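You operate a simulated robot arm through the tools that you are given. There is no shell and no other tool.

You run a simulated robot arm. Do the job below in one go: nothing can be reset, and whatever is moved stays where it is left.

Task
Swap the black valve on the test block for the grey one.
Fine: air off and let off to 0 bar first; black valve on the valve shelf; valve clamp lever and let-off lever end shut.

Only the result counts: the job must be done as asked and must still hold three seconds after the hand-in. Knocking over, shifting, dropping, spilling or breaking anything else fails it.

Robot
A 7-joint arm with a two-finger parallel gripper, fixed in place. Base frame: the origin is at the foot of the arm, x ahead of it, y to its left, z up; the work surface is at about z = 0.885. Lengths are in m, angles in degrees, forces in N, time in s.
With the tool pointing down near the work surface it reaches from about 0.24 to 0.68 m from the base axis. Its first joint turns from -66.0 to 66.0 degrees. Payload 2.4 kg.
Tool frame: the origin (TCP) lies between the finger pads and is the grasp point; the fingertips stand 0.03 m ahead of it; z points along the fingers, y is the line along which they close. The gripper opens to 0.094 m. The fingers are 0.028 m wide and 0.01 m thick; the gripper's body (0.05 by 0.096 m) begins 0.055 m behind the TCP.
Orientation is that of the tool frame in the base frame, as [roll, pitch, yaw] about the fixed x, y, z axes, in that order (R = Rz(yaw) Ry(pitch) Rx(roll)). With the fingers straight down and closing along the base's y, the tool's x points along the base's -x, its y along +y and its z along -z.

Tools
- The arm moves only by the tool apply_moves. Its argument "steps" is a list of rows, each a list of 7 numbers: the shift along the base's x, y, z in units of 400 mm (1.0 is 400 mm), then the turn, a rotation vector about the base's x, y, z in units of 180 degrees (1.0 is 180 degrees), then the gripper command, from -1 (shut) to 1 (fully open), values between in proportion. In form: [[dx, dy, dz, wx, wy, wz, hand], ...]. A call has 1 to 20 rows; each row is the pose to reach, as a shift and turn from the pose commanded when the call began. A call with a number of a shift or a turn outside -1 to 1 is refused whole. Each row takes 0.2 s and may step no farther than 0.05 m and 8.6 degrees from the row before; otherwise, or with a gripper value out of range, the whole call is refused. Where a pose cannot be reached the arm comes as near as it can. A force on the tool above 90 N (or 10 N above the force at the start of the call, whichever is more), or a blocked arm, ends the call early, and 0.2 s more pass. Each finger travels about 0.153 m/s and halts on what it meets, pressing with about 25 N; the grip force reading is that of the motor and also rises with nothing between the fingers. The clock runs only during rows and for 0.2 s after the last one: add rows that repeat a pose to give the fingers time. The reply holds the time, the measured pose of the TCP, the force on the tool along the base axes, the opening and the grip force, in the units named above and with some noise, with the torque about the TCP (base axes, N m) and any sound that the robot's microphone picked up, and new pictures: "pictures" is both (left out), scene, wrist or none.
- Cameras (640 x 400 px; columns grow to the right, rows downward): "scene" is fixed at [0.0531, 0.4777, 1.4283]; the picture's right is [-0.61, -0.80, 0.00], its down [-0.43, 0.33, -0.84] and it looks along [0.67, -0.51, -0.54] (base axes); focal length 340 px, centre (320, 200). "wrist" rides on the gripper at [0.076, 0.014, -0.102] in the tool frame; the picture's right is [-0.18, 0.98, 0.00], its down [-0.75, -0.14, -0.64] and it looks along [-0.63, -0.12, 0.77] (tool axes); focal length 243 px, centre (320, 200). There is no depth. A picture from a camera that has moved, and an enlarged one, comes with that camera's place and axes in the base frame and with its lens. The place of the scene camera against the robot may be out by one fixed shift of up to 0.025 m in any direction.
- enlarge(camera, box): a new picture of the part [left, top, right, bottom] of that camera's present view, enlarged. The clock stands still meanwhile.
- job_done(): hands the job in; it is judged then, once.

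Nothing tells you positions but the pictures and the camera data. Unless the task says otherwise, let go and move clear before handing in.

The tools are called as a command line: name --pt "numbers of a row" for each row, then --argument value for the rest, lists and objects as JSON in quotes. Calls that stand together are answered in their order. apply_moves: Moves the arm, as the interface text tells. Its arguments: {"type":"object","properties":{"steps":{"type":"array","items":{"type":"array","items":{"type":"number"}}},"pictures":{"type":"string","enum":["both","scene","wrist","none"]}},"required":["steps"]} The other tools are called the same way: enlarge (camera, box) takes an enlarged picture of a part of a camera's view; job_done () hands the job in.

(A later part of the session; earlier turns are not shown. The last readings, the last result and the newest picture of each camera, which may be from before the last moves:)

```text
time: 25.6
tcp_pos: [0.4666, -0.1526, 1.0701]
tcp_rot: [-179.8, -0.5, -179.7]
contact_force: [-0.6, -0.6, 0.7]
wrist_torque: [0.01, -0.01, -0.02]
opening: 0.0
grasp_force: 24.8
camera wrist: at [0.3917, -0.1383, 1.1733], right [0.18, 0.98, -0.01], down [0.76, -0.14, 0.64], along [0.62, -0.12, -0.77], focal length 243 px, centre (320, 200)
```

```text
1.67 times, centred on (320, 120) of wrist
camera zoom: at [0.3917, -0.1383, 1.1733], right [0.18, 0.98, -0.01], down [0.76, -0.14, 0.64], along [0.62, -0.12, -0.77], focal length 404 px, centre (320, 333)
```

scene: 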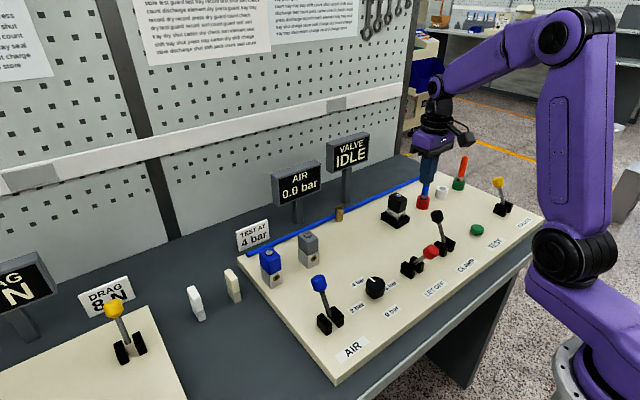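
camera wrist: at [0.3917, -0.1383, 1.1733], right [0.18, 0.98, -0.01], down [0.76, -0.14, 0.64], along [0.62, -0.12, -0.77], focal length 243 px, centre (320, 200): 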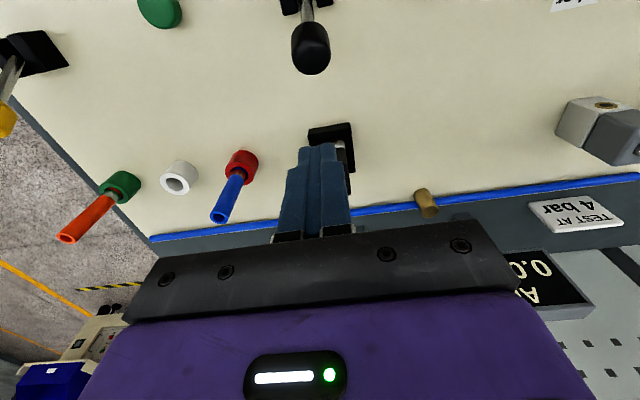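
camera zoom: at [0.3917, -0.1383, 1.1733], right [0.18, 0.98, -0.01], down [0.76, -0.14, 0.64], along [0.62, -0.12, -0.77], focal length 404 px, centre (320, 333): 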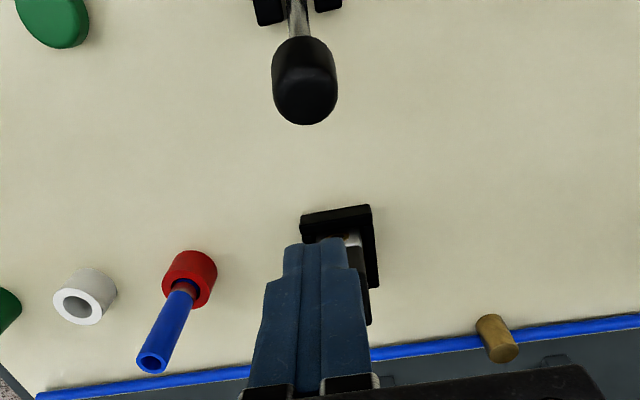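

Air reads 0.0 bar. Next I pull the CLAMP lever open along the same arc.

apply_moves --pt "0 0 -0.08 0 0 0 -1" --pt "0 0 -0.15 0 0 0 -1" --pt "0 0 -0.2145 0 0 0 -1" --pt "-0.02 0 -0.2145 0 0 0 -1" --pt "-0.038 0 -0.2125 0 0 0 -1" --pt "-0.05 0 -0.2045 0 0 0 -1" --pt "-0.062 0 -0.1965 0 0 0 -1" --pt "-0.074 0 -0.1885 0 0 0 -1" --pt "-0.086 0 -0.1825 0 0 0 -1" --pt "-0.1 0 -0.1785 0 0 0 -1" --pt "-0.114 0 -0.1775 0 0 0 -1" --pt "-0.128 0 -0.1775 0 0 0 -1" --pt "-0.142 0 -0.1805 0 0 0 -1" --pt "-0.157 0 -0.1885 0 0 0 -1" --pt "-0.172 0 -0.1985 0 0 0 -1" --pt "-0.187 0 -0.2085 0 0 0 -1" --pt "-0.2 0 -0.2165 0 0 0 -1" --pt "-0.212 0 -0.2225 0 0 0 -1"

enlarge --camera "scene" --box '[360, 160, 520, 290]'

```text
time: 29.4
tcp_pos: [0.3825, -0.1511, 0.982]
tcp_rot: [-179.8, -0.5, -179.8]
contact_force: [-0.4, -0.5, 0.2]
wrist_torque: [0.0, 0.03, -0.03]
opening: 0.0
grasp_force: 25.1
camera wrist: at [0.3065, -0.1379, 1.0855], right [0.18, 0.98, -0.01], down [0.76, -0.14, 0.64], along [0.62, -0.12, -0.77], focal length 243 px, centre (320, 200)
```

scene: 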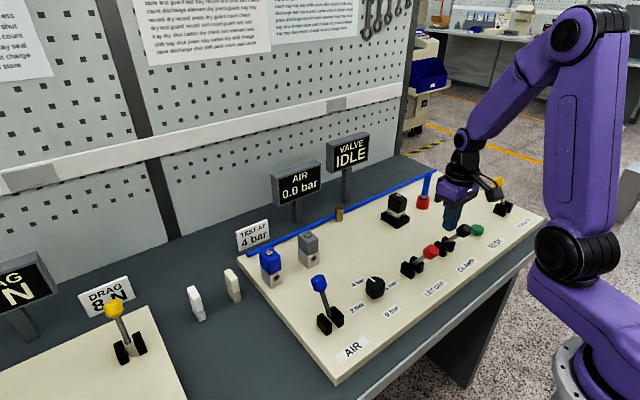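
wrist: 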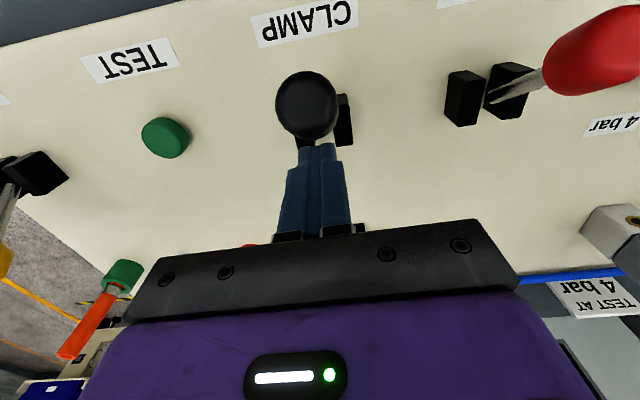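

```text
3.08 times, centred on (440, 225) of scene
camera zoom: at [0.0531, 0.4777, 1.4283], right [-0.61, -0.8, 0.0], down [-0.43, 0.33, -0.84], along [0.67, -0.51, -0.54], focal length 1048 px, centre (-49, 123)
```

zoom: 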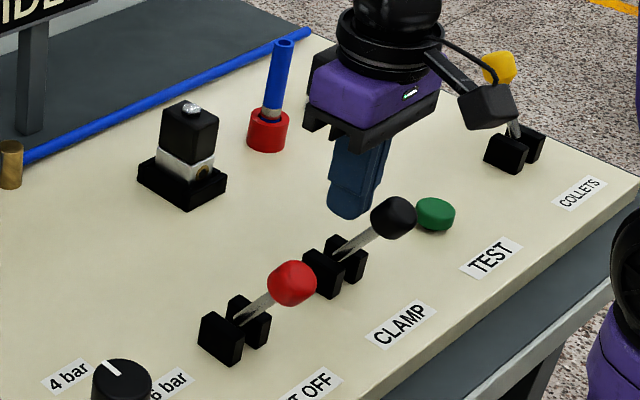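

The clamp is open. I'm backing away upward, opening the gripper and looking at the black valve up close.

apply_moves --pt "0.04 0 0.01 0 0 0 -1" --pt "0.06 0 0.1 0 0 0 -1" --pt "0.1 0 0.2 0 0 0 0.5" --pt "0.14 0 0.28 0 0 0 1" --pt "0.16 0 0.28 0 0 0 1" --pt "0.16 0 0.28 0 0 0 1"

enlarge --camera "wrist" --box '[240, 60, 400, 240]'

enlarge --camera "scene" --box '[370, 180, 430, 235]'

```text
time: 30.8
tcp_pos: [0.4459, -0.1523, 1.092]
tcp_rot: [-179.8, -0.5, -179.7]
contact_force: [-0.6, 0.8, 0.8]
wrist_torque: [-0.01, 0.0, -0.01]
opening: 0.094
grasp_force: 0.1
camera wrist: at [0.3703, -0.1382, 1.1977], right [0.18, 0.98, -0.01], down [0.76, -0.14, 0.64], along [0.62, -0.12, -0.77], focal length 243 px, centre (320, 200)
```

scene: 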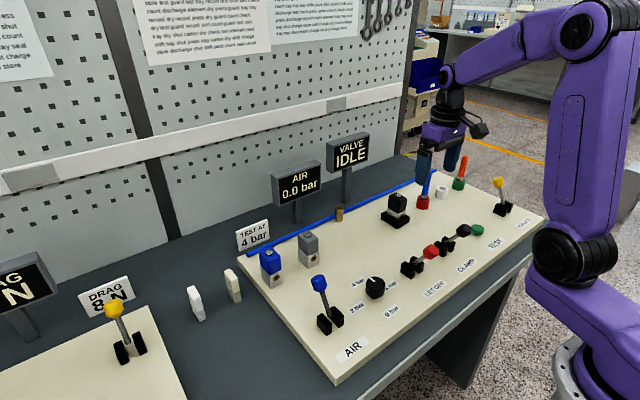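
wrist: 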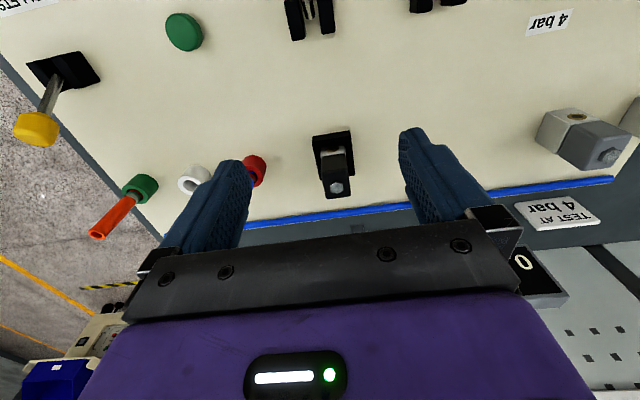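

```text
2.22 times, centred on (320, 150) of wrist
camera zoom: at [0.3703, -0.1382, 1.1977], right [0.18, 0.98, -0.01], down [0.76, -0.14, 0.64], along [0.62, -0.12, -0.77], focal length 539 px, centre (320, 311)
```

zoom: 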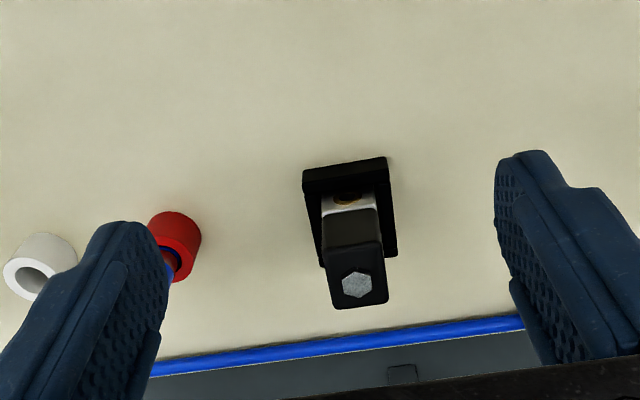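

```text
7.27 times, centred on (400, 208) of scene
camera zoom: at [0.0531, 0.4777, 1.4283], right [-0.61, -0.8, 0.0], down [-0.43, 0.33, -0.84], along [0.67, -0.51, -0.54], focal length 2477 px, centre (-262, 146)
```

zoom: 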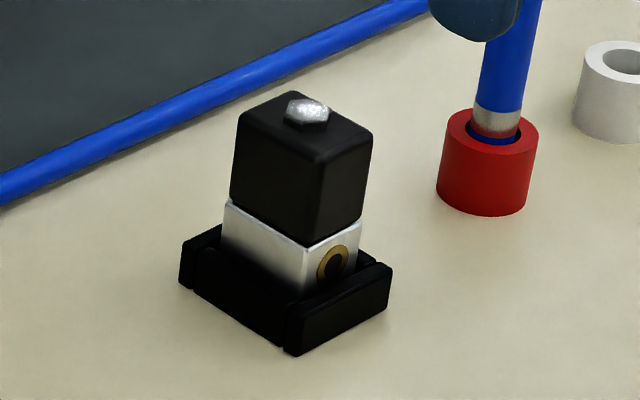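

The black valve is centred near (0.540, -0.151), with its top at about z 0.967. I'm squaring the tool, moving over the valve and partly descending with the gripper open.

apply_moves --pt "0.08 0.001 0 0.0005 -0.0014 -0.0008 1" --pt "0.16 0.002 0 0.001 -0.0028 -0.0017 1" --pt "0.236 0.0025 0 0.001 -0.0028 -0.0017 1" --pt "0.236 0.0025 -0.08 0.001 -0.0028 -0.0017 1" --pt "0.236 0.0025 -0.16 0.001 -0.0028 -0.0017 1" --pt "0.236 0.0025 -0.24 0.001 -0.0028 -0.0017 1" --pt "0.236 0.0025 -0.24 0.001 -0.0028 -0.0017 1"

enlarge --camera "wrist" --box '[200, 80, 440, 240]'

enlarge --camera "scene" --box '[360, 150, 460, 240]'

```text
time: 32.4
tcp_pos: [0.5397, -0.1517, 0.9968]
tcp_rot: [-180.0, 0.0, 179.9]
contact_force: [0.1, -1.3, 0.6]
wrist_torque: [0.01, -0.04, 0.0]
opening: 0.0939
grasp_force: 0.0
camera wrist: at [0.4644, -0.1376, 1.1003], right [0.19, 0.98, 0.0], down [0.75, -0.14, 0.64], along [0.63, -0.12, -0.77], focal length 243 px, centre (320, 200)
```

scene: 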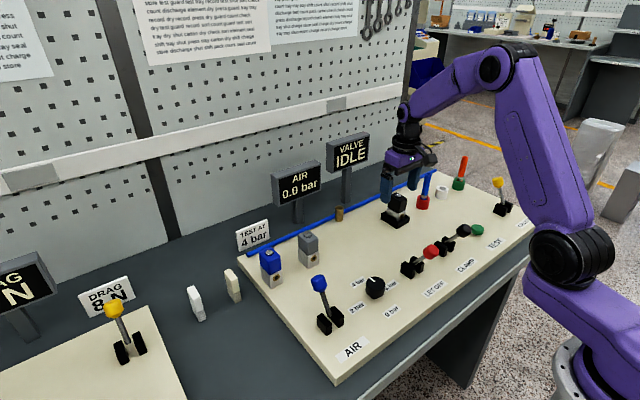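
wrist: 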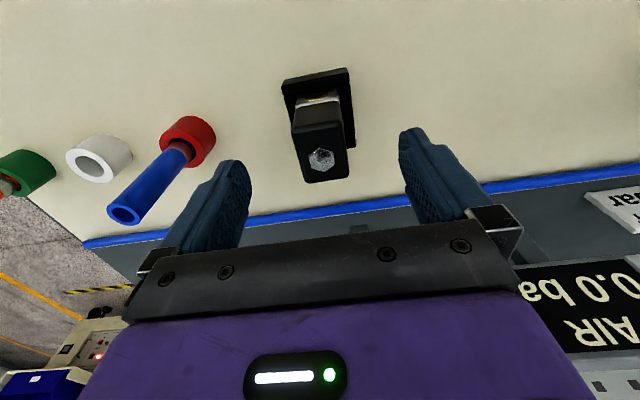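

```text
2.50 times, centred on (320, 160) of wrist
camera zoom: at [0.4644, -0.1376, 1.1003], right [0.19, 0.98, 0.0], down [0.75, -0.14, 0.64], along [0.63, -0.12, -0.77], focal length 606 px, centre (320, 300)
```

zoom: 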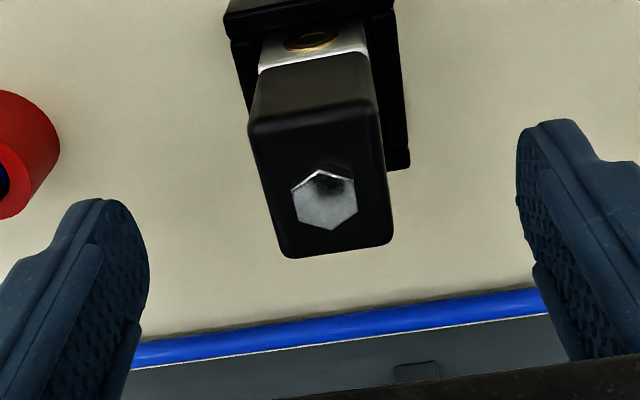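

```text
4.44 times, centred on (410, 195) of scene
camera zoom: at [0.0531, 0.4777, 1.4283], right [-0.61, -0.8, 0.0], down [-0.43, 0.33, -0.84], along [0.67, -0.51, -0.54], focal length 1514 px, centre (-80, 222)
```

zoom: 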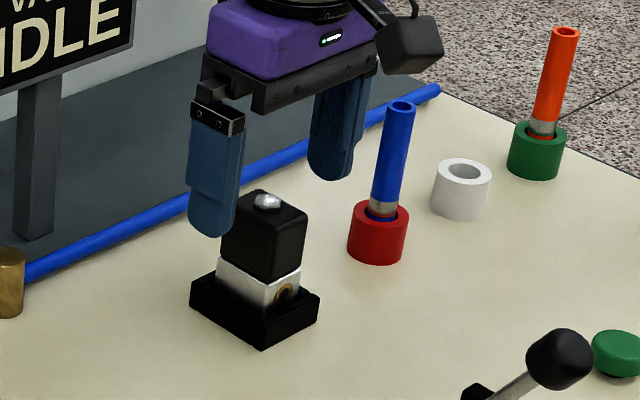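

The alignment looks good. I'm lowering to TCP z≈0.957 and closing on the valve.

apply_moves --pt "0 0 -0.04 0 0 0 1" --pt "0 0 -0.08 0 0 0 1" --pt "0 0 -0.1025 0 0 0 1" --pt "0 0 -0.1025 0 0 0 0.2" --pt "0 0 -0.1025 0 0 0 -0.3" --pt "0 0 -0.1025 0 0 0 -1" --pt "0 0 -0.1025 0 0 0 -1" --pt "0 0 -0.1025 0 0 0 -1"

enlarge --camera "scene" --box '[360, 150, 460, 240]'

```text
time: 34.2
tcp_pos: [0.5388, -0.151, 0.9561]
tcp_rot: [180.0, 0.0, 180.0]
contact_force: [-0.4, 0.8, 0.3]
wrist_torque: [0.0, 0.01, -0.02]
opening: 0.036
grasp_force: 25.2
camera wrist: at [0.4639, -0.1379, 1.0598], right [0.19, 0.98, 0.0], down [0.75, -0.14, 0.64], along [0.63, -0.12, -0.77], focal length 243 px, centre (320, 200)
```

scene: 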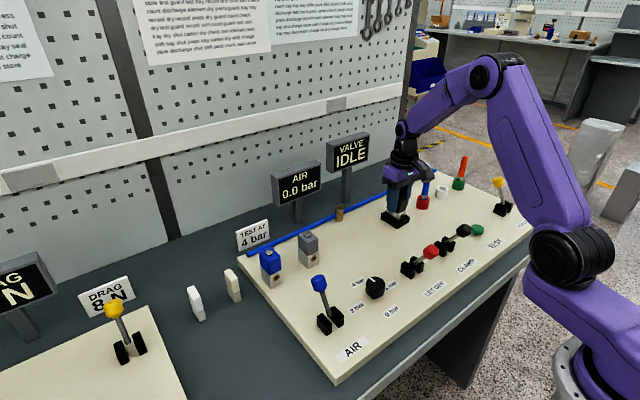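
wrist: 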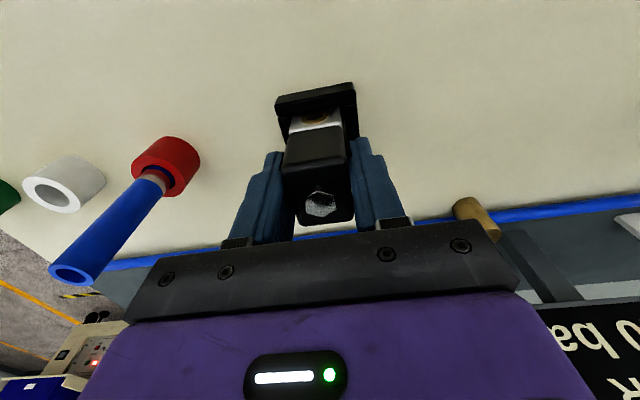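

```text
4.44 times, centred on (410, 195) of scene
camera zoom: at [0.0531, 0.4777, 1.4283], right [-0.61, -0.8, 0.0], down [-0.43, 0.33, -0.84], along [0.67, -0.51, -0.54], focal length 1514 px, centre (-80, 222)
```

zoom: 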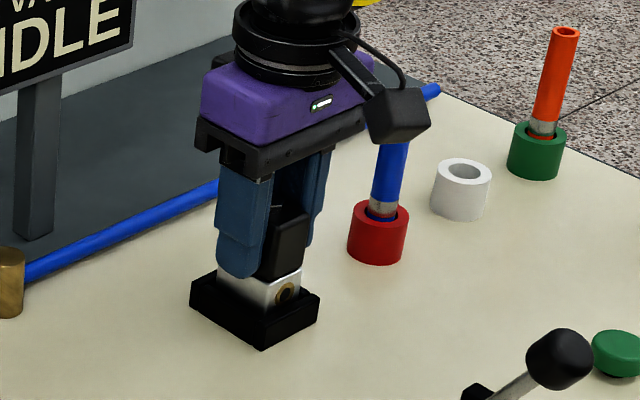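

The grip is firm at a 0.036 opening. Now I lift the valve straight up, gently.

apply_moves --pt "0 0 0.02 0 0 0 -1" --pt "0 0 0.04 0 0 0 -1" --pt "0 0 0.07 0 0 0 -1" --pt "0 0 0.11 0 0 0 -1" --pt "0 0 0.16 0 0 0 -1" --pt "0 0 0.22 0 0 0 -1" --pt "0 0 0.22 0 0 0 -1"

enlarge --camera "scene" --box '[360, 120, 460, 240]'

enlarge --camera "wrist" --box '[200, 80, 440, 240]'

```text
time: 35.8
tcp_pos: [0.5408, -0.1515, 1.0452]
tcp_rot: [180.0, 0.0, 179.9]
contact_force: [0.5, 1.1, -1.2]
wrist_torque: [0.01, 0.0, 0.02]
opening: 0.036
grasp_force: 24.5
camera wrist: at [0.4641, -0.1374, 1.1481], right [0.19, 0.98, 0.0], down [0.75, -0.14, 0.64], along [0.63, -0.12, -0.77], focal length 243 px, centre (320, 200)
```

scene: 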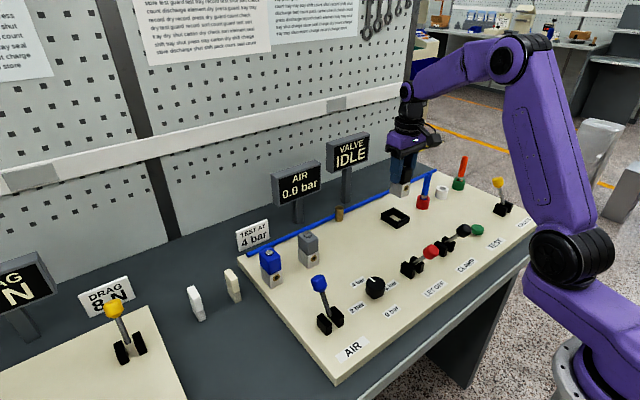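
wrist: 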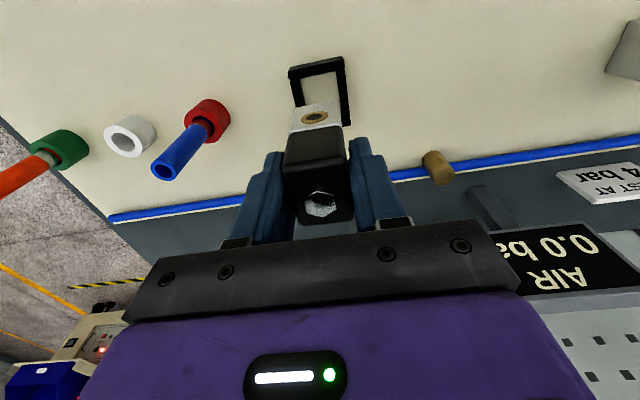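

```text
3.33 times, centred on (410, 180) of scene
camera zoom: at [0.0531, 0.4777, 1.4283], right [-0.61, -0.8, 0.0], down [-0.43, 0.33, -0.84], along [0.67, -0.51, -0.54], focal length 1135 px, centre (20, 267)
```

zoom: 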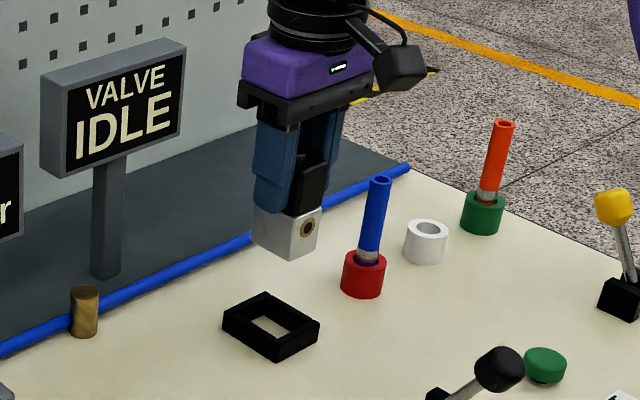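

```text
2.50 times, centred on (320, 160) of wrist
camera zoom: at [0.4641, -0.1374, 1.1481], right [0.19, 0.98, 0.0], down [0.75, -0.14, 0.64], along [0.63, -0.12, -0.77], focal length 606 px, centre (320, 300)
```

zoom: 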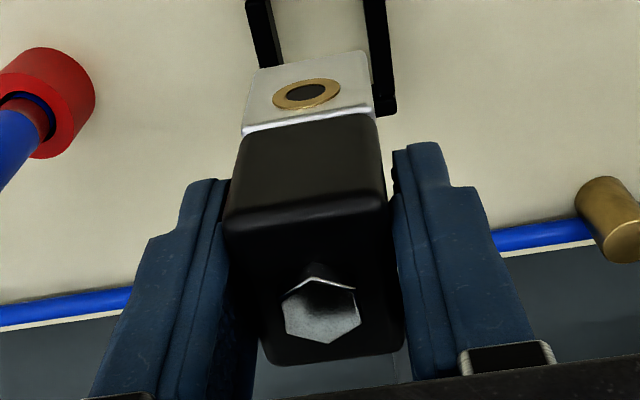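

The black valve is out, and the block turns out to be an open frame with the valve seated at panel level. I'll set black down temporarily on clear panel near (0.54, 0.02), fit grey, then put black in grey's vacated shelf spot.

apply_moves --pt "0 0.06 0 0 0 0 -1" --pt "0 0.13 0 0 0 0 -1" --pt "0 0.2 0 0 0 0 -1" --pt "0 0.27 0 0 0 0 -1" --pt "0 0.34 0 0 0 0 -1" --pt "0 0.4 0 0 0 0 -1" --pt "0 0.4275 0 0 0 0 -1" --pt "0 0.4275 -0.06 0 0 0 -1" --pt "0 0.4275 -0.12 0 0 0 -1" --pt "0 0.4275 -0.17 0 0 0 -1" --pt "0 0.4275 -0.2 0 0 0 -1" --pt "0 0.4275 -0.212 0 0 0 -1" --pt "0 0.4275 -0.212 0 0 0 -1"

enlarge --camera "scene" --box '[300, 160, 420, 260]'

```text
time: 38.6
tcp_pos: [0.5394, 0.0199, 0.9597]
tcp_rot: [179.9, -0.1, 179.9]
contact_force: [0.1, 0.3, -1.8]
wrist_torque: [-0.01, 0.0, 0.01]
opening: 0.0357
grasp_force: 25.0
camera wrist: at [0.4645, 0.0337, 1.0626], right [0.19, 0.98, 0.0], down [0.75, -0.14, 0.64], along [0.63, -0.12, -0.77], focal length 243 px, centre (320, 200)
```

scene: 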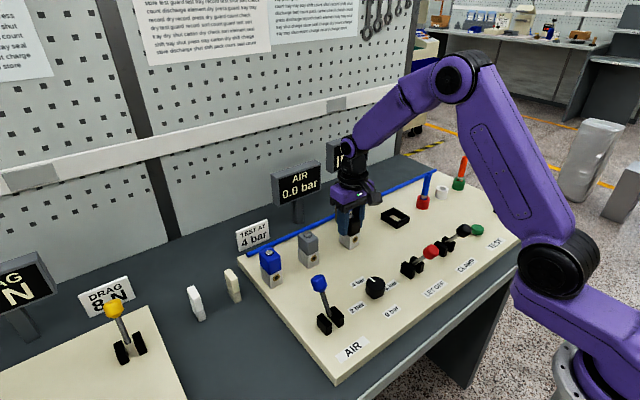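
wrist: 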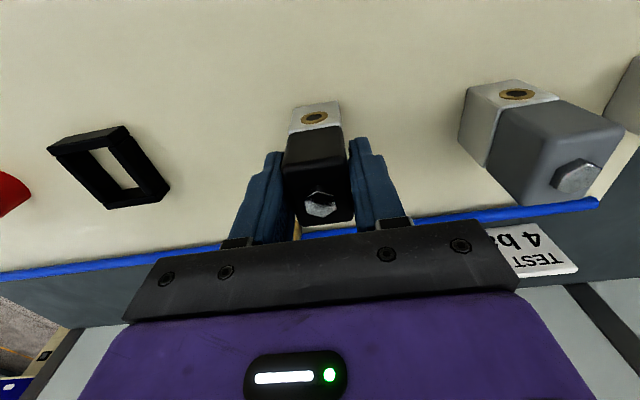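

```text
4.00 times, centred on (360, 210) of scene
camera zoom: at [0.0531, 0.4777, 1.4283], right [-0.61, -0.8, 0.0], down [-0.43, 0.33, -0.84], along [0.67, -0.51, -0.54], focal length 1362 px, centre (160, 160)
```

zoom: 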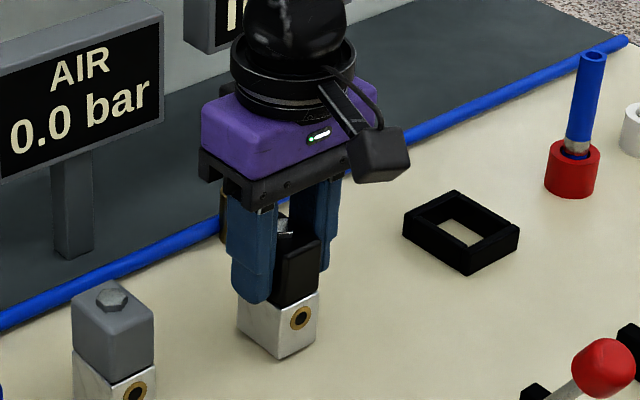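

I'm lowering the last few millimetres until I feel contact.

apply_moves --pt "0 0 -0.004 0 0 0 -1" --pt "0 0 -0.008 0 0 0 -1" --pt "0 0 -0.008 0 0 0 -1" --pictures "none"

```text
time: 39.4
tcp_pos: [0.5403, 0.0209, 0.9564]
tcp_rot: [180.0, -0.1, 180.0]
contact_force: [-0.2, 0.7, 1.4]
wrist_torque: [0.03, 0.0, -0.01]
opening: 0.0359
grasp_force: 25.1
```

I may be just touching, so I'm going slightly lower to confirm.

apply_moves --pt "0 0 -0.002 0 0 0 -1" --pt "0 0 -0.002 0 0 0 -1" --pictures "none"

```text
time: 40.0
tcp_pos: [0.5409, 0.021, 0.9558]
tcp_rot: [180.0, 0.1, 179.9]
contact_force: [-4.4, 0.6, 12.6]
wrist_torque: [-0.04, 0.28, -0.01]
opening: 0.0356
grasp_force: 25.5
```

It is on the panel (12.6 N). I'm letting go and rising straight up.

apply_moves --pt "0 0 0.001 0 0 0 -0.1" --pt "0 0 0.001 0 0 0 0.4" --pt "0 0 0.001 0 0 0 1" --pt "0 0 0.001 0 0 0 1" --pt "0 0 0.05 0 0 0 1" --pt "0 0 0.12 0 0 0 1" --pt "0 0 0.2 0 0 0 1" --pt "0 0 0.25 0 0 0 1"

enlarge --camera "scene" --box '[300, 160, 420, 260]'

```text
time: 41.8
tcp_pos: [0.5395, 0.0204, 1.0562]
tcp_rot: [180.0, -0.1, 179.9]
contact_force: [-1.4, 0.2, -0.2]
wrist_torque: [0.0, 0.0, 0.01]
opening: 0.094
grasp_force: 0.0
camera wrist: at [0.4642, 0.0336, 1.1594], right [0.19, 0.98, 0.0], down [0.75, -0.14, 0.64], along [0.63, -0.12, -0.77], focal length 243 px, centre (320, 200)
```

scene: 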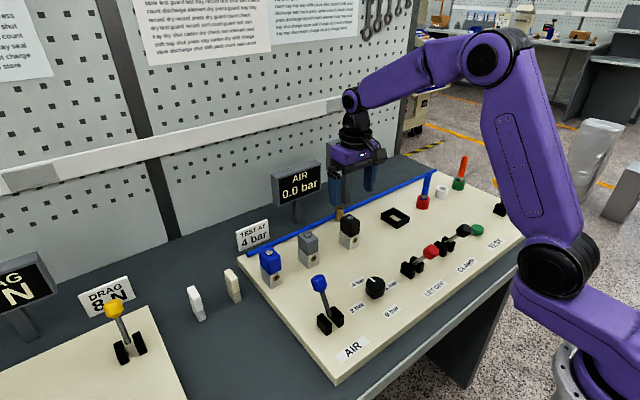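
wrist: 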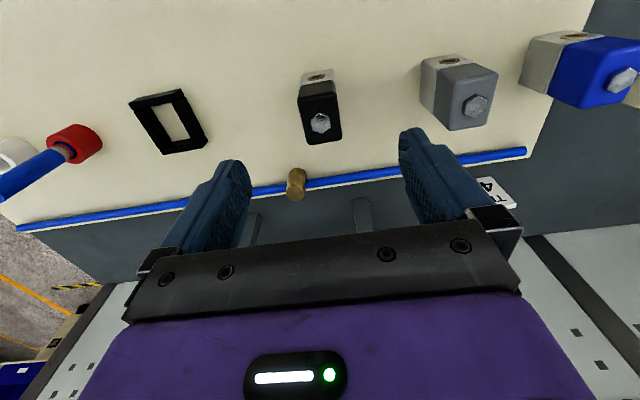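

```text
4.00 times, centred on (360, 210) of scene
camera zoom: at [0.0531, 0.4777, 1.4283], right [-0.61, -0.8, 0.0], down [-0.43, 0.33, -0.84], along [0.67, -0.51, -0.54], focal length 1362 px, centre (160, 160)
```

zoom: 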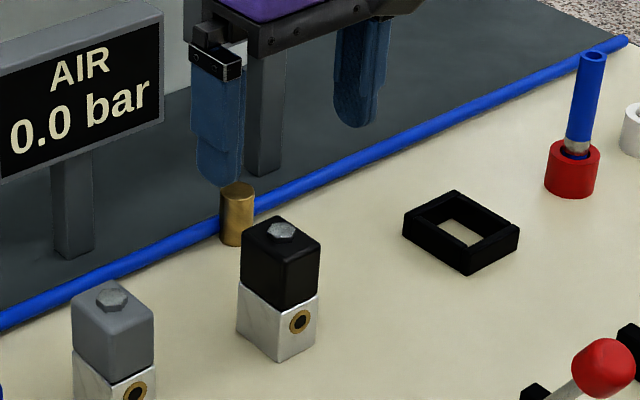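

Black is standing at about (0.540, 0.020). Next I move over grey at about (0.550, 0.139) at the same height and compare the bolt pixel for alignment.

apply_moves --pt "0.005 0.06 0 0 0 0 1" --pt "0.01 0.12 0 0 0 0 1" --pt "0.015 0.18 0 0 0 0 1" --pt "0.02 0.24 0 0 0 0 1" --pt "0.024 0.296 0 0 0 0 1" --pt "0.024 0.296 0 0 0 0 1" --pictures "wrist"

enlarge --camera "wrist" --box '[240, 60, 400, 160]'

```text
time: 43.2
tcp_pos: [0.5491, 0.1398, 1.0556]
tcp_rot: [-179.9, 0.0, 179.8]
contact_force: [-0.5, -0.1, -0.4]
wrist_torque: [-0.02, -0.01, 0.01]
opening: 0.0939
grasp_force: 0.0
camera wrist: at [0.4732, 0.1526, 1.1589], right [0.19, 0.98, 0.0], down [0.75, -0.14, 0.64], along [0.63, -0.12, -0.77], focal length 243 px, centre (320, 200)
```

wrist: 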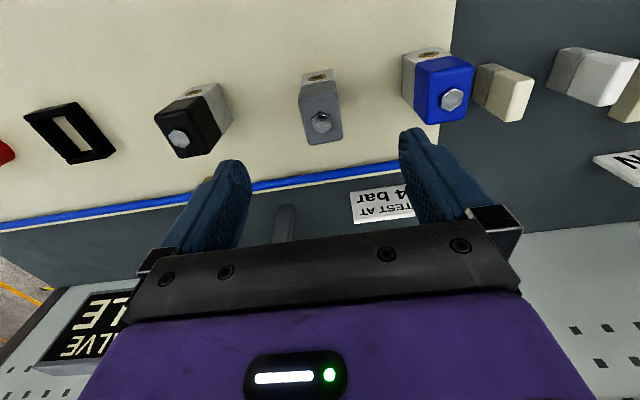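

```text
4.00 times, centred on (320, 110) of wrist
camera zoom: at [0.4732, 0.1526, 1.1589], right [0.19, 0.98, 0.0], down [0.75, -0.14, 0.64], along [0.63, -0.12, -0.77], focal length 970 px, centre (320, 560)
```

zoom: 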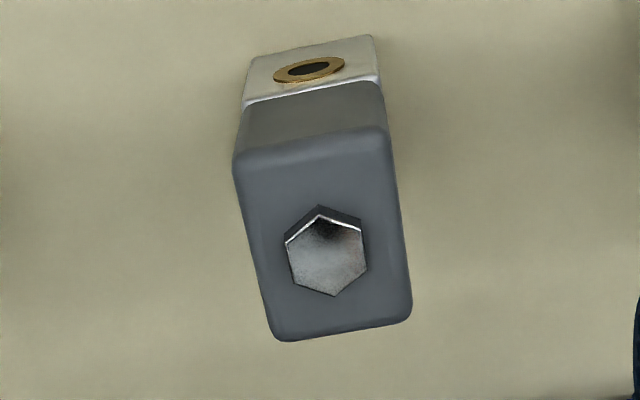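

Grey's bolt sits at the same pixel that black's did, so the alignment matches. I'm descending and gripping.

apply_moves --pt "0 0.0025 -0.08 0 0 0 1" --pt "0 0.0025 -0.16 0 0 0 1" --pt "0 0.0025 -0.22 0 0 0 1" --pt "0 0.0025 -0.248 0 0 0 1" --pt "0 0.0025 -0.248 0 0 0 1" --pt "0 0.0025 -0.248 0 0 0 0.2" --pt "0 0.0025 -0.248 0 0 0 -0.2" --pt "0 0.0025 -0.248 0 0 0 -1" --pt "0 0.0025 -0.248 0 0 0 -1"

enlarge --camera "wrist" --box '[200, 80, 440, 240]'

```text
time: 45.2
tcp_pos: [0.5492, 0.1388, 0.9567]
tcp_rot: [180.0, -0.1, 179.9]
contact_force: [0.6, -0.3, -0.3]
wrist_torque: [-0.01, 0.0, 0.03]
opening: 0.0361
grasp_force: 24.7
camera wrist: at [0.4734, 0.1526, 1.0602], right [0.19, 0.98, 0.0], down [0.75, -0.14, 0.64], along [0.63, -0.12, -0.77], focal length 243 px, centre (320, 200)
```

scene: 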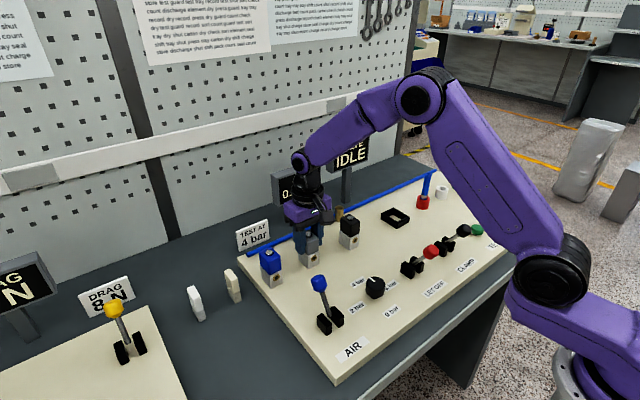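
wrist: 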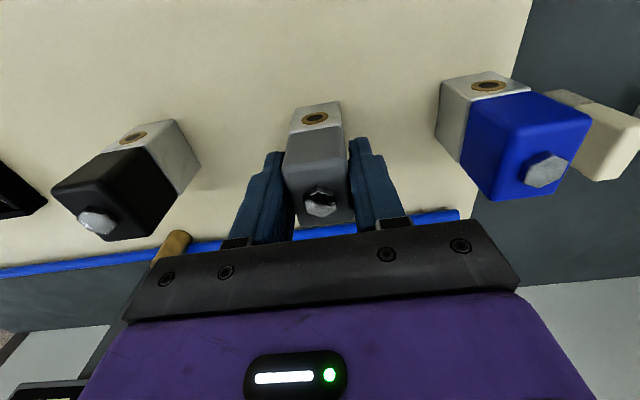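

```text
2.50 times, centred on (320, 160) of wrist
camera zoom: at [0.4734, 0.1526, 1.0602], right [0.19, 0.98, 0.0], down [0.75, -0.14, 0.64], along [0.63, -0.12, -0.77], focal length 606 px, centre (320, 300)
```

zoom: 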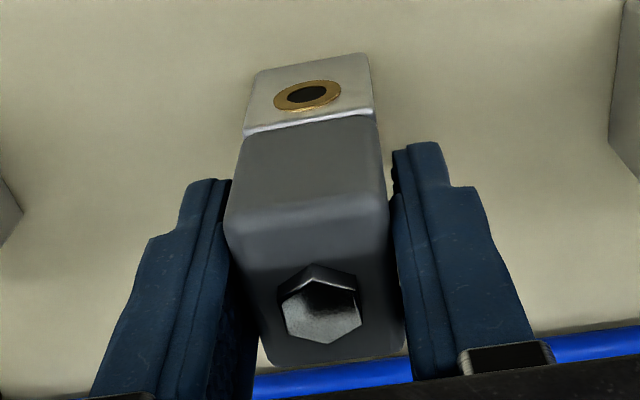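

The grip on grey matches black's almost exactly. I'm lifting it over to the test block.

apply_moves --pt "0 0 0.02 0 0 0 -1" --pt "0 0 0.07 0 0 0 -1" --pt "0 0 0.14 0 0 0 -1" --pt "0 0 0.22 0 0 0 -1" --pt "0 0 0.3 0 0 0 -1" --pt "-0.002 -0.06 0.33 0 0 0 -1" --pt "-0.004 -0.13 0.33 0 0 0 -1" --pt "-0.006 -0.2 0.33 0 0 0 -1" --pt "-0.009 -0.28 0.33 0 0 0 -1" --pt "-0.012 -0.36 0.33 0 0 0 -1" --pt "-0.015 -0.44 0.33 0 0 0 -1" --pt "-0.018 -0.52 0.33 0 0 0 -1" --pt "-0.021 -0.6 0.33 0 0 0 -1" --pt "-0.024 -0.67 0.33 0 0 0 -1" --pt "-0.024 -0.726 0.33 0 0 0 -1" --pt "-0.024 -0.726 0.26 0 0 0 -1" --pt "-0.024 -0.726 0.2 0 0 0 -1" --pt "-0.024 -0.726 0.2 0 0 0 -1"

enlarge --camera "wrist" --box '[200, 40, 440, 220]'

enlarge --camera "scene" --box '[340, 130, 460, 240]'

```text
time: 49.0
tcp_pos: [0.5399, -0.1502, 1.0349]
tcp_rot: [-180.0, 0.0, 180.0]
contact_force: [-0.8, -0.7, -1.9]
wrist_torque: [-0.02, 0.01, -0.02]
opening: 0.036
grasp_force: 24.9
camera wrist: at [0.4643, -0.1376, 1.1387], right [0.19, 0.98, 0.0], down [0.75, -0.14, 0.64], along [0.63, -0.12, -0.77], focal length 243 px, centre (320, 200)
```

scene: 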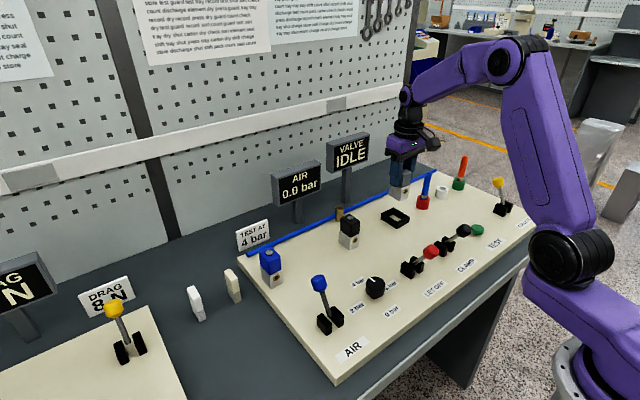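
wrist: 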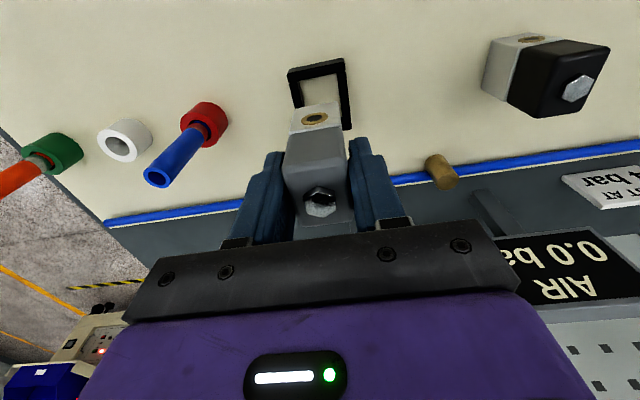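

```text
2.22 times, centred on (320, 130) of wrist
camera zoom: at [0.4643, -0.1376, 1.1387], right [0.19, 0.98, 0.0], down [0.75, -0.14, 0.64], along [0.63, -0.12, -0.77], focal length 539 px, centre (320, 356)
```

zoom: 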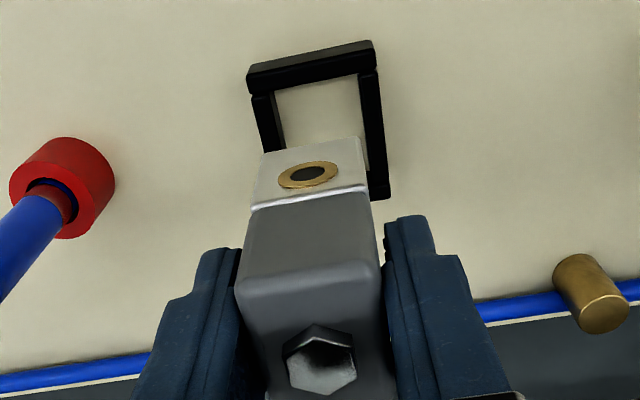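

```text
3.64 times, centred on (400, 185) of scene
camera zoom: at [0.0531, 0.4777, 1.4283], right [-0.61, -0.8, 0.0], down [-0.43, 0.33, -0.84], along [0.67, -0.51, -0.54], focal length 1238 px, centre (29, 254)
```

zoom: 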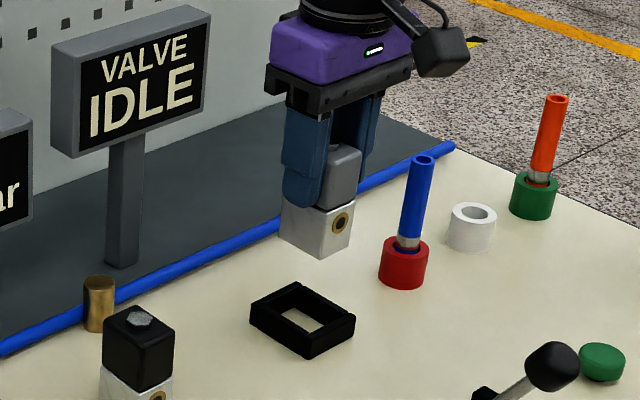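

Grey is lined up over the frame, so I'm lowering it slowly into the slot.

apply_moves --pt "0 0 -0.05 0 0 0 -1" --pt "0 0 -0.1 0 0 0 -1" --pt "0 0 -0.12 0 0 0 -1" --pt "0 0 -0.135 0 0 0 -1" --pt "0 0 -0.145 0 0 0 -1" --pt "0 0 -0.155 0 0 0 -1"

enlarge --camera "scene" --box '[360, 150, 440, 240]'

```text
time: 50.4
tcp_pos: [0.5393, -0.1505, 0.9737]
tcp_rot: [-180.0, 0.0, 180.0]
contact_force: [-0.1, 0.1, -1.3]
wrist_torque: [-0.03, 0.02, -0.02]
opening: 0.036
grasp_force: 24.8
camera wrist: at [0.4643, -0.1369, 1.0774], right [0.19, 0.98, 0.0], down [0.75, -0.14, 0.64], along [0.63, -0.12, -0.77], focal length 243 px, centre (320, 200)
```

scene: 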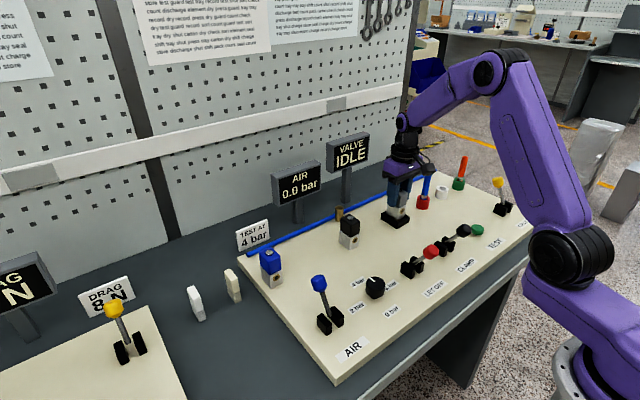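
wrist: 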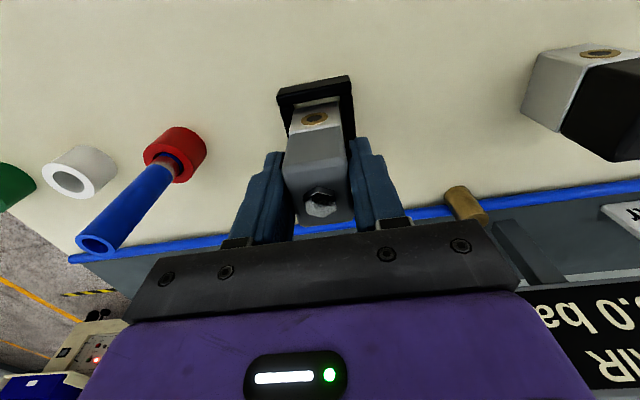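

```text
4.44 times, centred on (400, 195) of scene
camera zoom: at [0.0531, 0.4777, 1.4283], right [-0.61, -0.8, 0.0], down [-0.43, 0.33, -0.84], along [0.67, -0.51, -0.54], focal length 1514 px, centre (-36, 222)
```

zoom: 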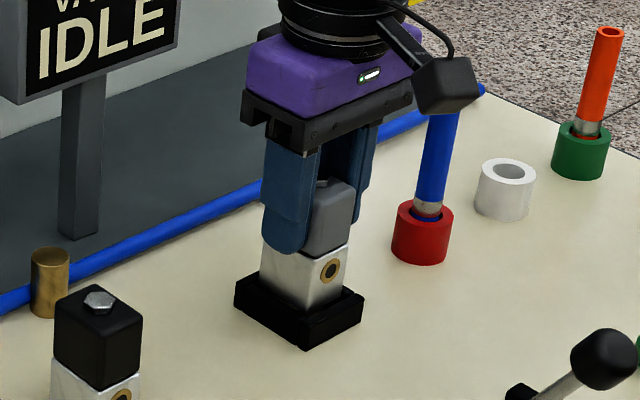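

It is entering the frame with no side force. I'm continuing down to the seat.

apply_moves --pt "0 0 -0.012 0 0 0 -1" --pt "0 0 -0.024 0 0 0 -1" --pt "0 0 -0.034 0 0 0 -1" --pt "0 0 -0.041 0 0 0 -1" --pt "0 0 -0.045 0 0 0 -1" --pt "0 0 -0.0465 0 0 0 -1" --pt "0 0 -0.0465 0 0 0 -1"

enlarge --camera "scene" --box '[360, 150, 440, 240]'

```text
time: 52.0
tcp_pos: [0.5401, -0.1508, 0.9566]
tcp_rot: [-179.9, 0.1, 179.9]
contact_force: [-1.6, 0.8, 11.2]
wrist_torque: [-0.01, 0.27, -0.01]
opening: 0.0358
grasp_force: 25.0
camera wrist: at [0.4644, -0.1371, 1.0598], right [0.19, 0.98, 0.0], down [0.75, -0.14, 0.64], along [0.63, -0.12, -0.77], focal length 243 px, centre (320, 200)
```

scene: 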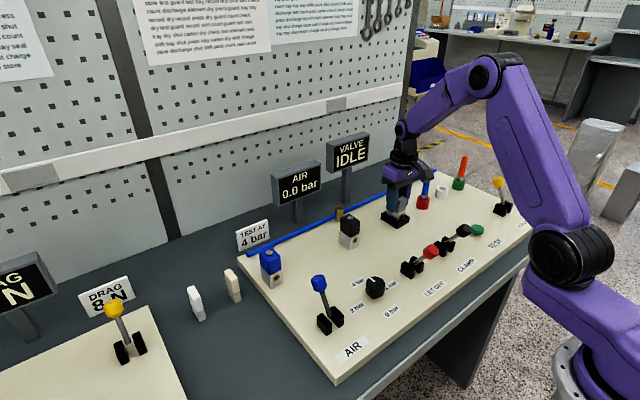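
wrist: 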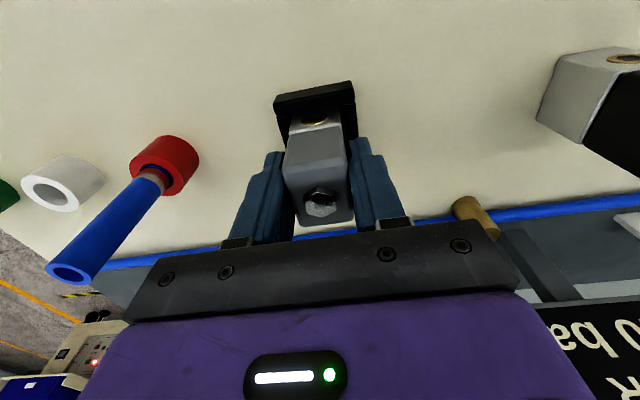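

```text
4.44 times, centred on (400, 195) of scene
camera zoom: at [0.0528, 0.4778, 1.4283], right [-0.61, -0.8, 0.0], down [-0.43, 0.33, -0.84], along [0.67, -0.51, -0.54], focal length 1514 px, centre (-36, 222)
```

zoom: 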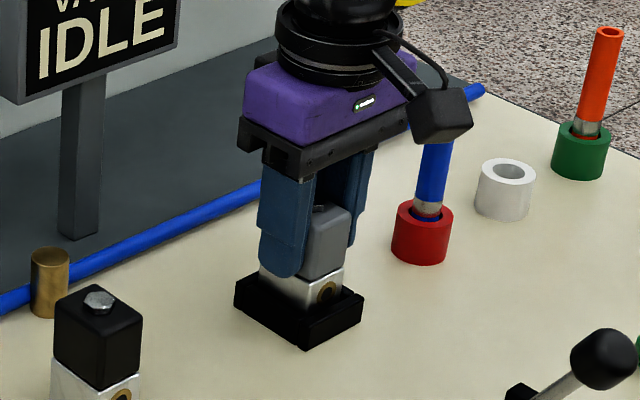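

Grey is seated at the same height black was. I'm letting go and rising, then going over to black.

apply_moves --pt "0 0 0.001 0 0 0 -0.1" --pt "0 0 0.001 0 0 0 0.4" --pt "0 0 0.001 0 0 0 1" --pt "0 0 0.001 0 0 0 1" --pt "0 0 0.05 0 0 0 1" --pt "0 0 0.12 0 0 0 1" --pt "0 0 0.2 0 0 0 1" --pt "0 0 0.25 0 0 0 1" --pt "0 0.08 0.25 0 0 0 1" --pt "0 0.16 0.25 0 0 0 1" --pt "0 0.24 0.25 0 0 0 1" --pt "0 0.32 0.25 0 0 0 1" --pt "0 0.39 0.25 0 0 0 1" --pt "0 0.4275 0.25 0 0 0 1" --pt "0 0.4275 0.25 0 0 0 1"

enlarge --camera "wrist" --box '[240, 60, 400, 160]'

enlarge --camera "scene" --box '[320, 150, 460, 260]'

```text
time: 55.2
tcp_pos: [0.5391, 0.0205, 1.0566]
tcp_rot: [-179.9, -0.1, 179.9]
contact_force: [-0.1, 0.4, 0.7]
wrist_torque: [0.0, -0.01, -0.02]
opening: 0.0943
grasp_force: 0.1
camera wrist: at [0.4645, 0.0346, 1.1596], right [0.19, 0.98, 0.0], down [0.75, -0.14, 0.64], along [0.63, -0.12, -0.77], focal length 243 px, centre (320, 200)
```

scene: 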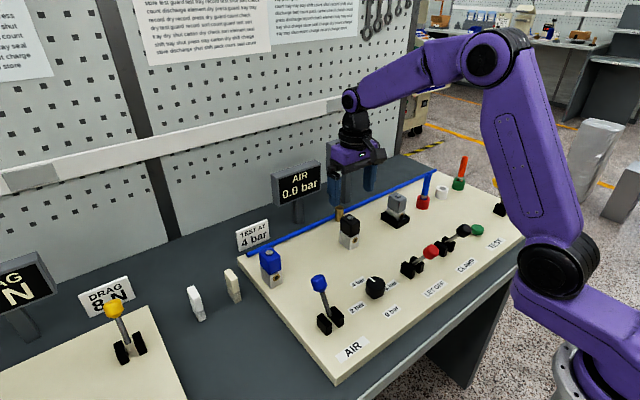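
wrist: 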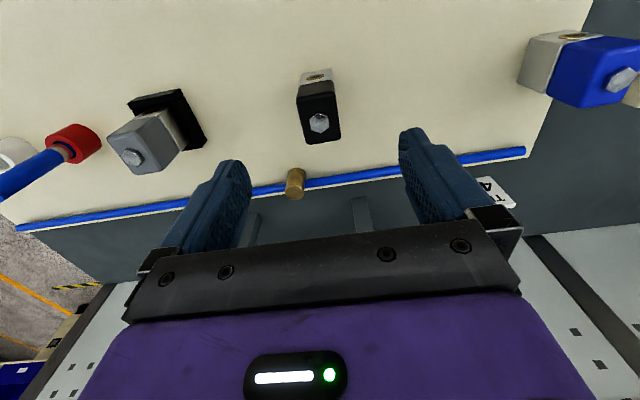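

```text
4.00 times, centred on (320, 110) of wrist
camera zoom: at [0.4645, 0.0346, 1.1596], right [0.19, 0.98, 0.0], down [0.75, -0.14, 0.64], along [0.63, -0.12, -0.77], focal length 970 px, centre (320, 560)
```

zoom: 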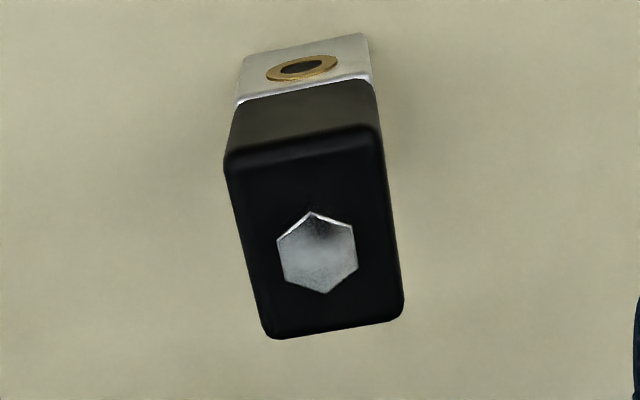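

```text
3.64 times, centred on (390, 205) of scene
camera zoom: at [0.053, 0.4777, 1.4283], right [-0.61, -0.8, 0.0], down [-0.43, 0.33, -0.84], along [0.67, -0.51, -0.54], focal length 1238 px, centre (66, 182)
```

zoom: 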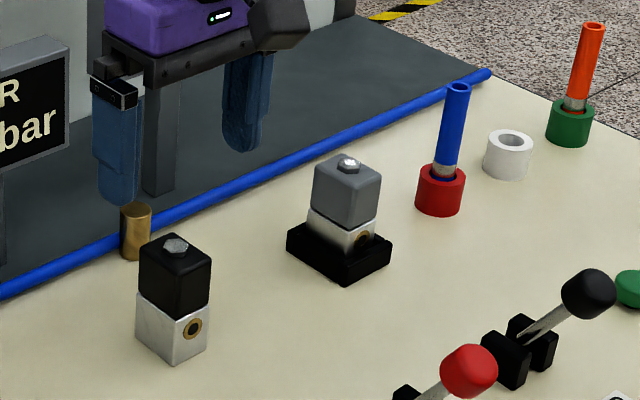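

Grey sits in the block. Now I pick up black and carry it to grey's old shelf spot at (0.550, 0.139).

apply_moves --pt "0 0 -0.08 0 0 0 1" --pt "0 0 -0.16 0 0 0 1" --pt "0 0 -0.22 0 0 0 1" --pt "0 0 -0.248 0 0 0 1" --pt "0 0 -0.248 0 0 0 1" --pt "0 0 -0.248 0 0 0 0.2" --pt "0 0 -0.248 0 0 0 -0.2" --pt "0 0 -0.248 0 0 0 -1" --pt "0 0 -0.248 0 0 0 -1" --pt "0 0 -0.22 0 0 0 -1" --pt "0 0 -0.16 0 0 0 -1" --pt "0 0 -0.1 0 0 0 -1" --pt "0.008 0.08 -0.1 0 0 0 -1" --pt "0.016 0.16 -0.1 0 0 0 -1" --pt "0.024 0.24 -0.1 0 0 0 -1" --pt "0.024 0.296 -0.1 0 0 0 -1" --pt "0.024 0.296 -0.1 0 0 0 -1"

```text
time: 58.8
tcp_pos: [0.5495, 0.1383, 1.0159]
tcp_rot: [-179.9, 0.0, 179.9]
contact_force: [0.3, -0.3, -1.0]
wrist_torque: [-0.01, -0.01, -0.01]
opening: 0.036
grasp_force: 24.8
camera wrist: at [0.4741, 0.1524, 1.1187], right [0.19, 0.98, 0.0], down [0.75, -0.14, 0.64], along [0.63, -0.12, -0.77], focal length 243 px, centre (320, 200)
```

scene: 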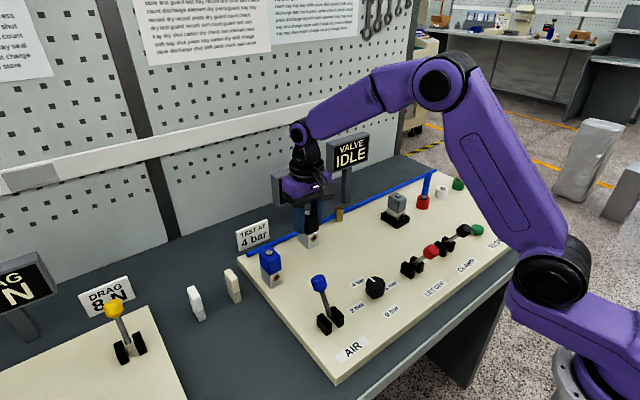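
wrist: 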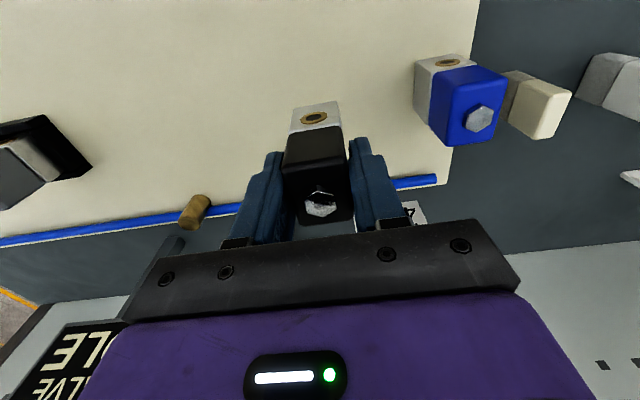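

I'm lowering black onto the shelf spot.

apply_moves --pt "0 0.0025 -0.05 0 0 0 -1" --pt "0 0.0025 -0.09 0 0 0 -1" --pt "0 0.0025 -0.12 0 0 0 -1" --pt "0 0.0025 -0.136 0 0 0 -1" --pt "0 0.0025 -0.144 0 0 0 -1" --pt "0 0.0025 -0.148 0 0 0 -1" --pt "0 0.0025 -0.15 0 0 0 -1" --pt "0 0.0025 -0.15 0 0 0 -1" --pictures "scene"

```text
time: 60.6
tcp_pos: [0.5494, 0.1391, 0.9564]
tcp_rot: [-180.0, 0.1, 179.8]
contact_force: [-4.3, -1.7, 13.4]
wrist_torque: [0.0, 0.37, 0.04]
opening: 0.0358
grasp_force: 24.8
```

scene: 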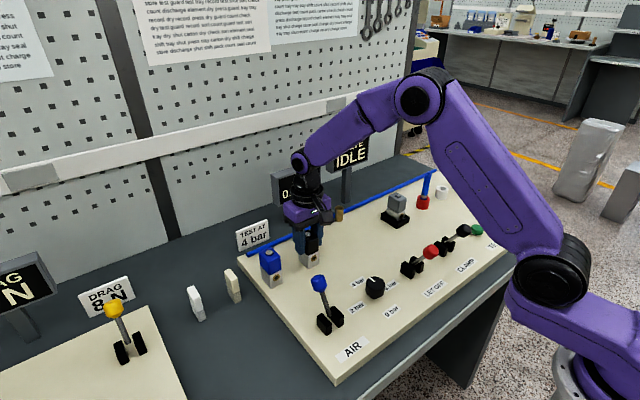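

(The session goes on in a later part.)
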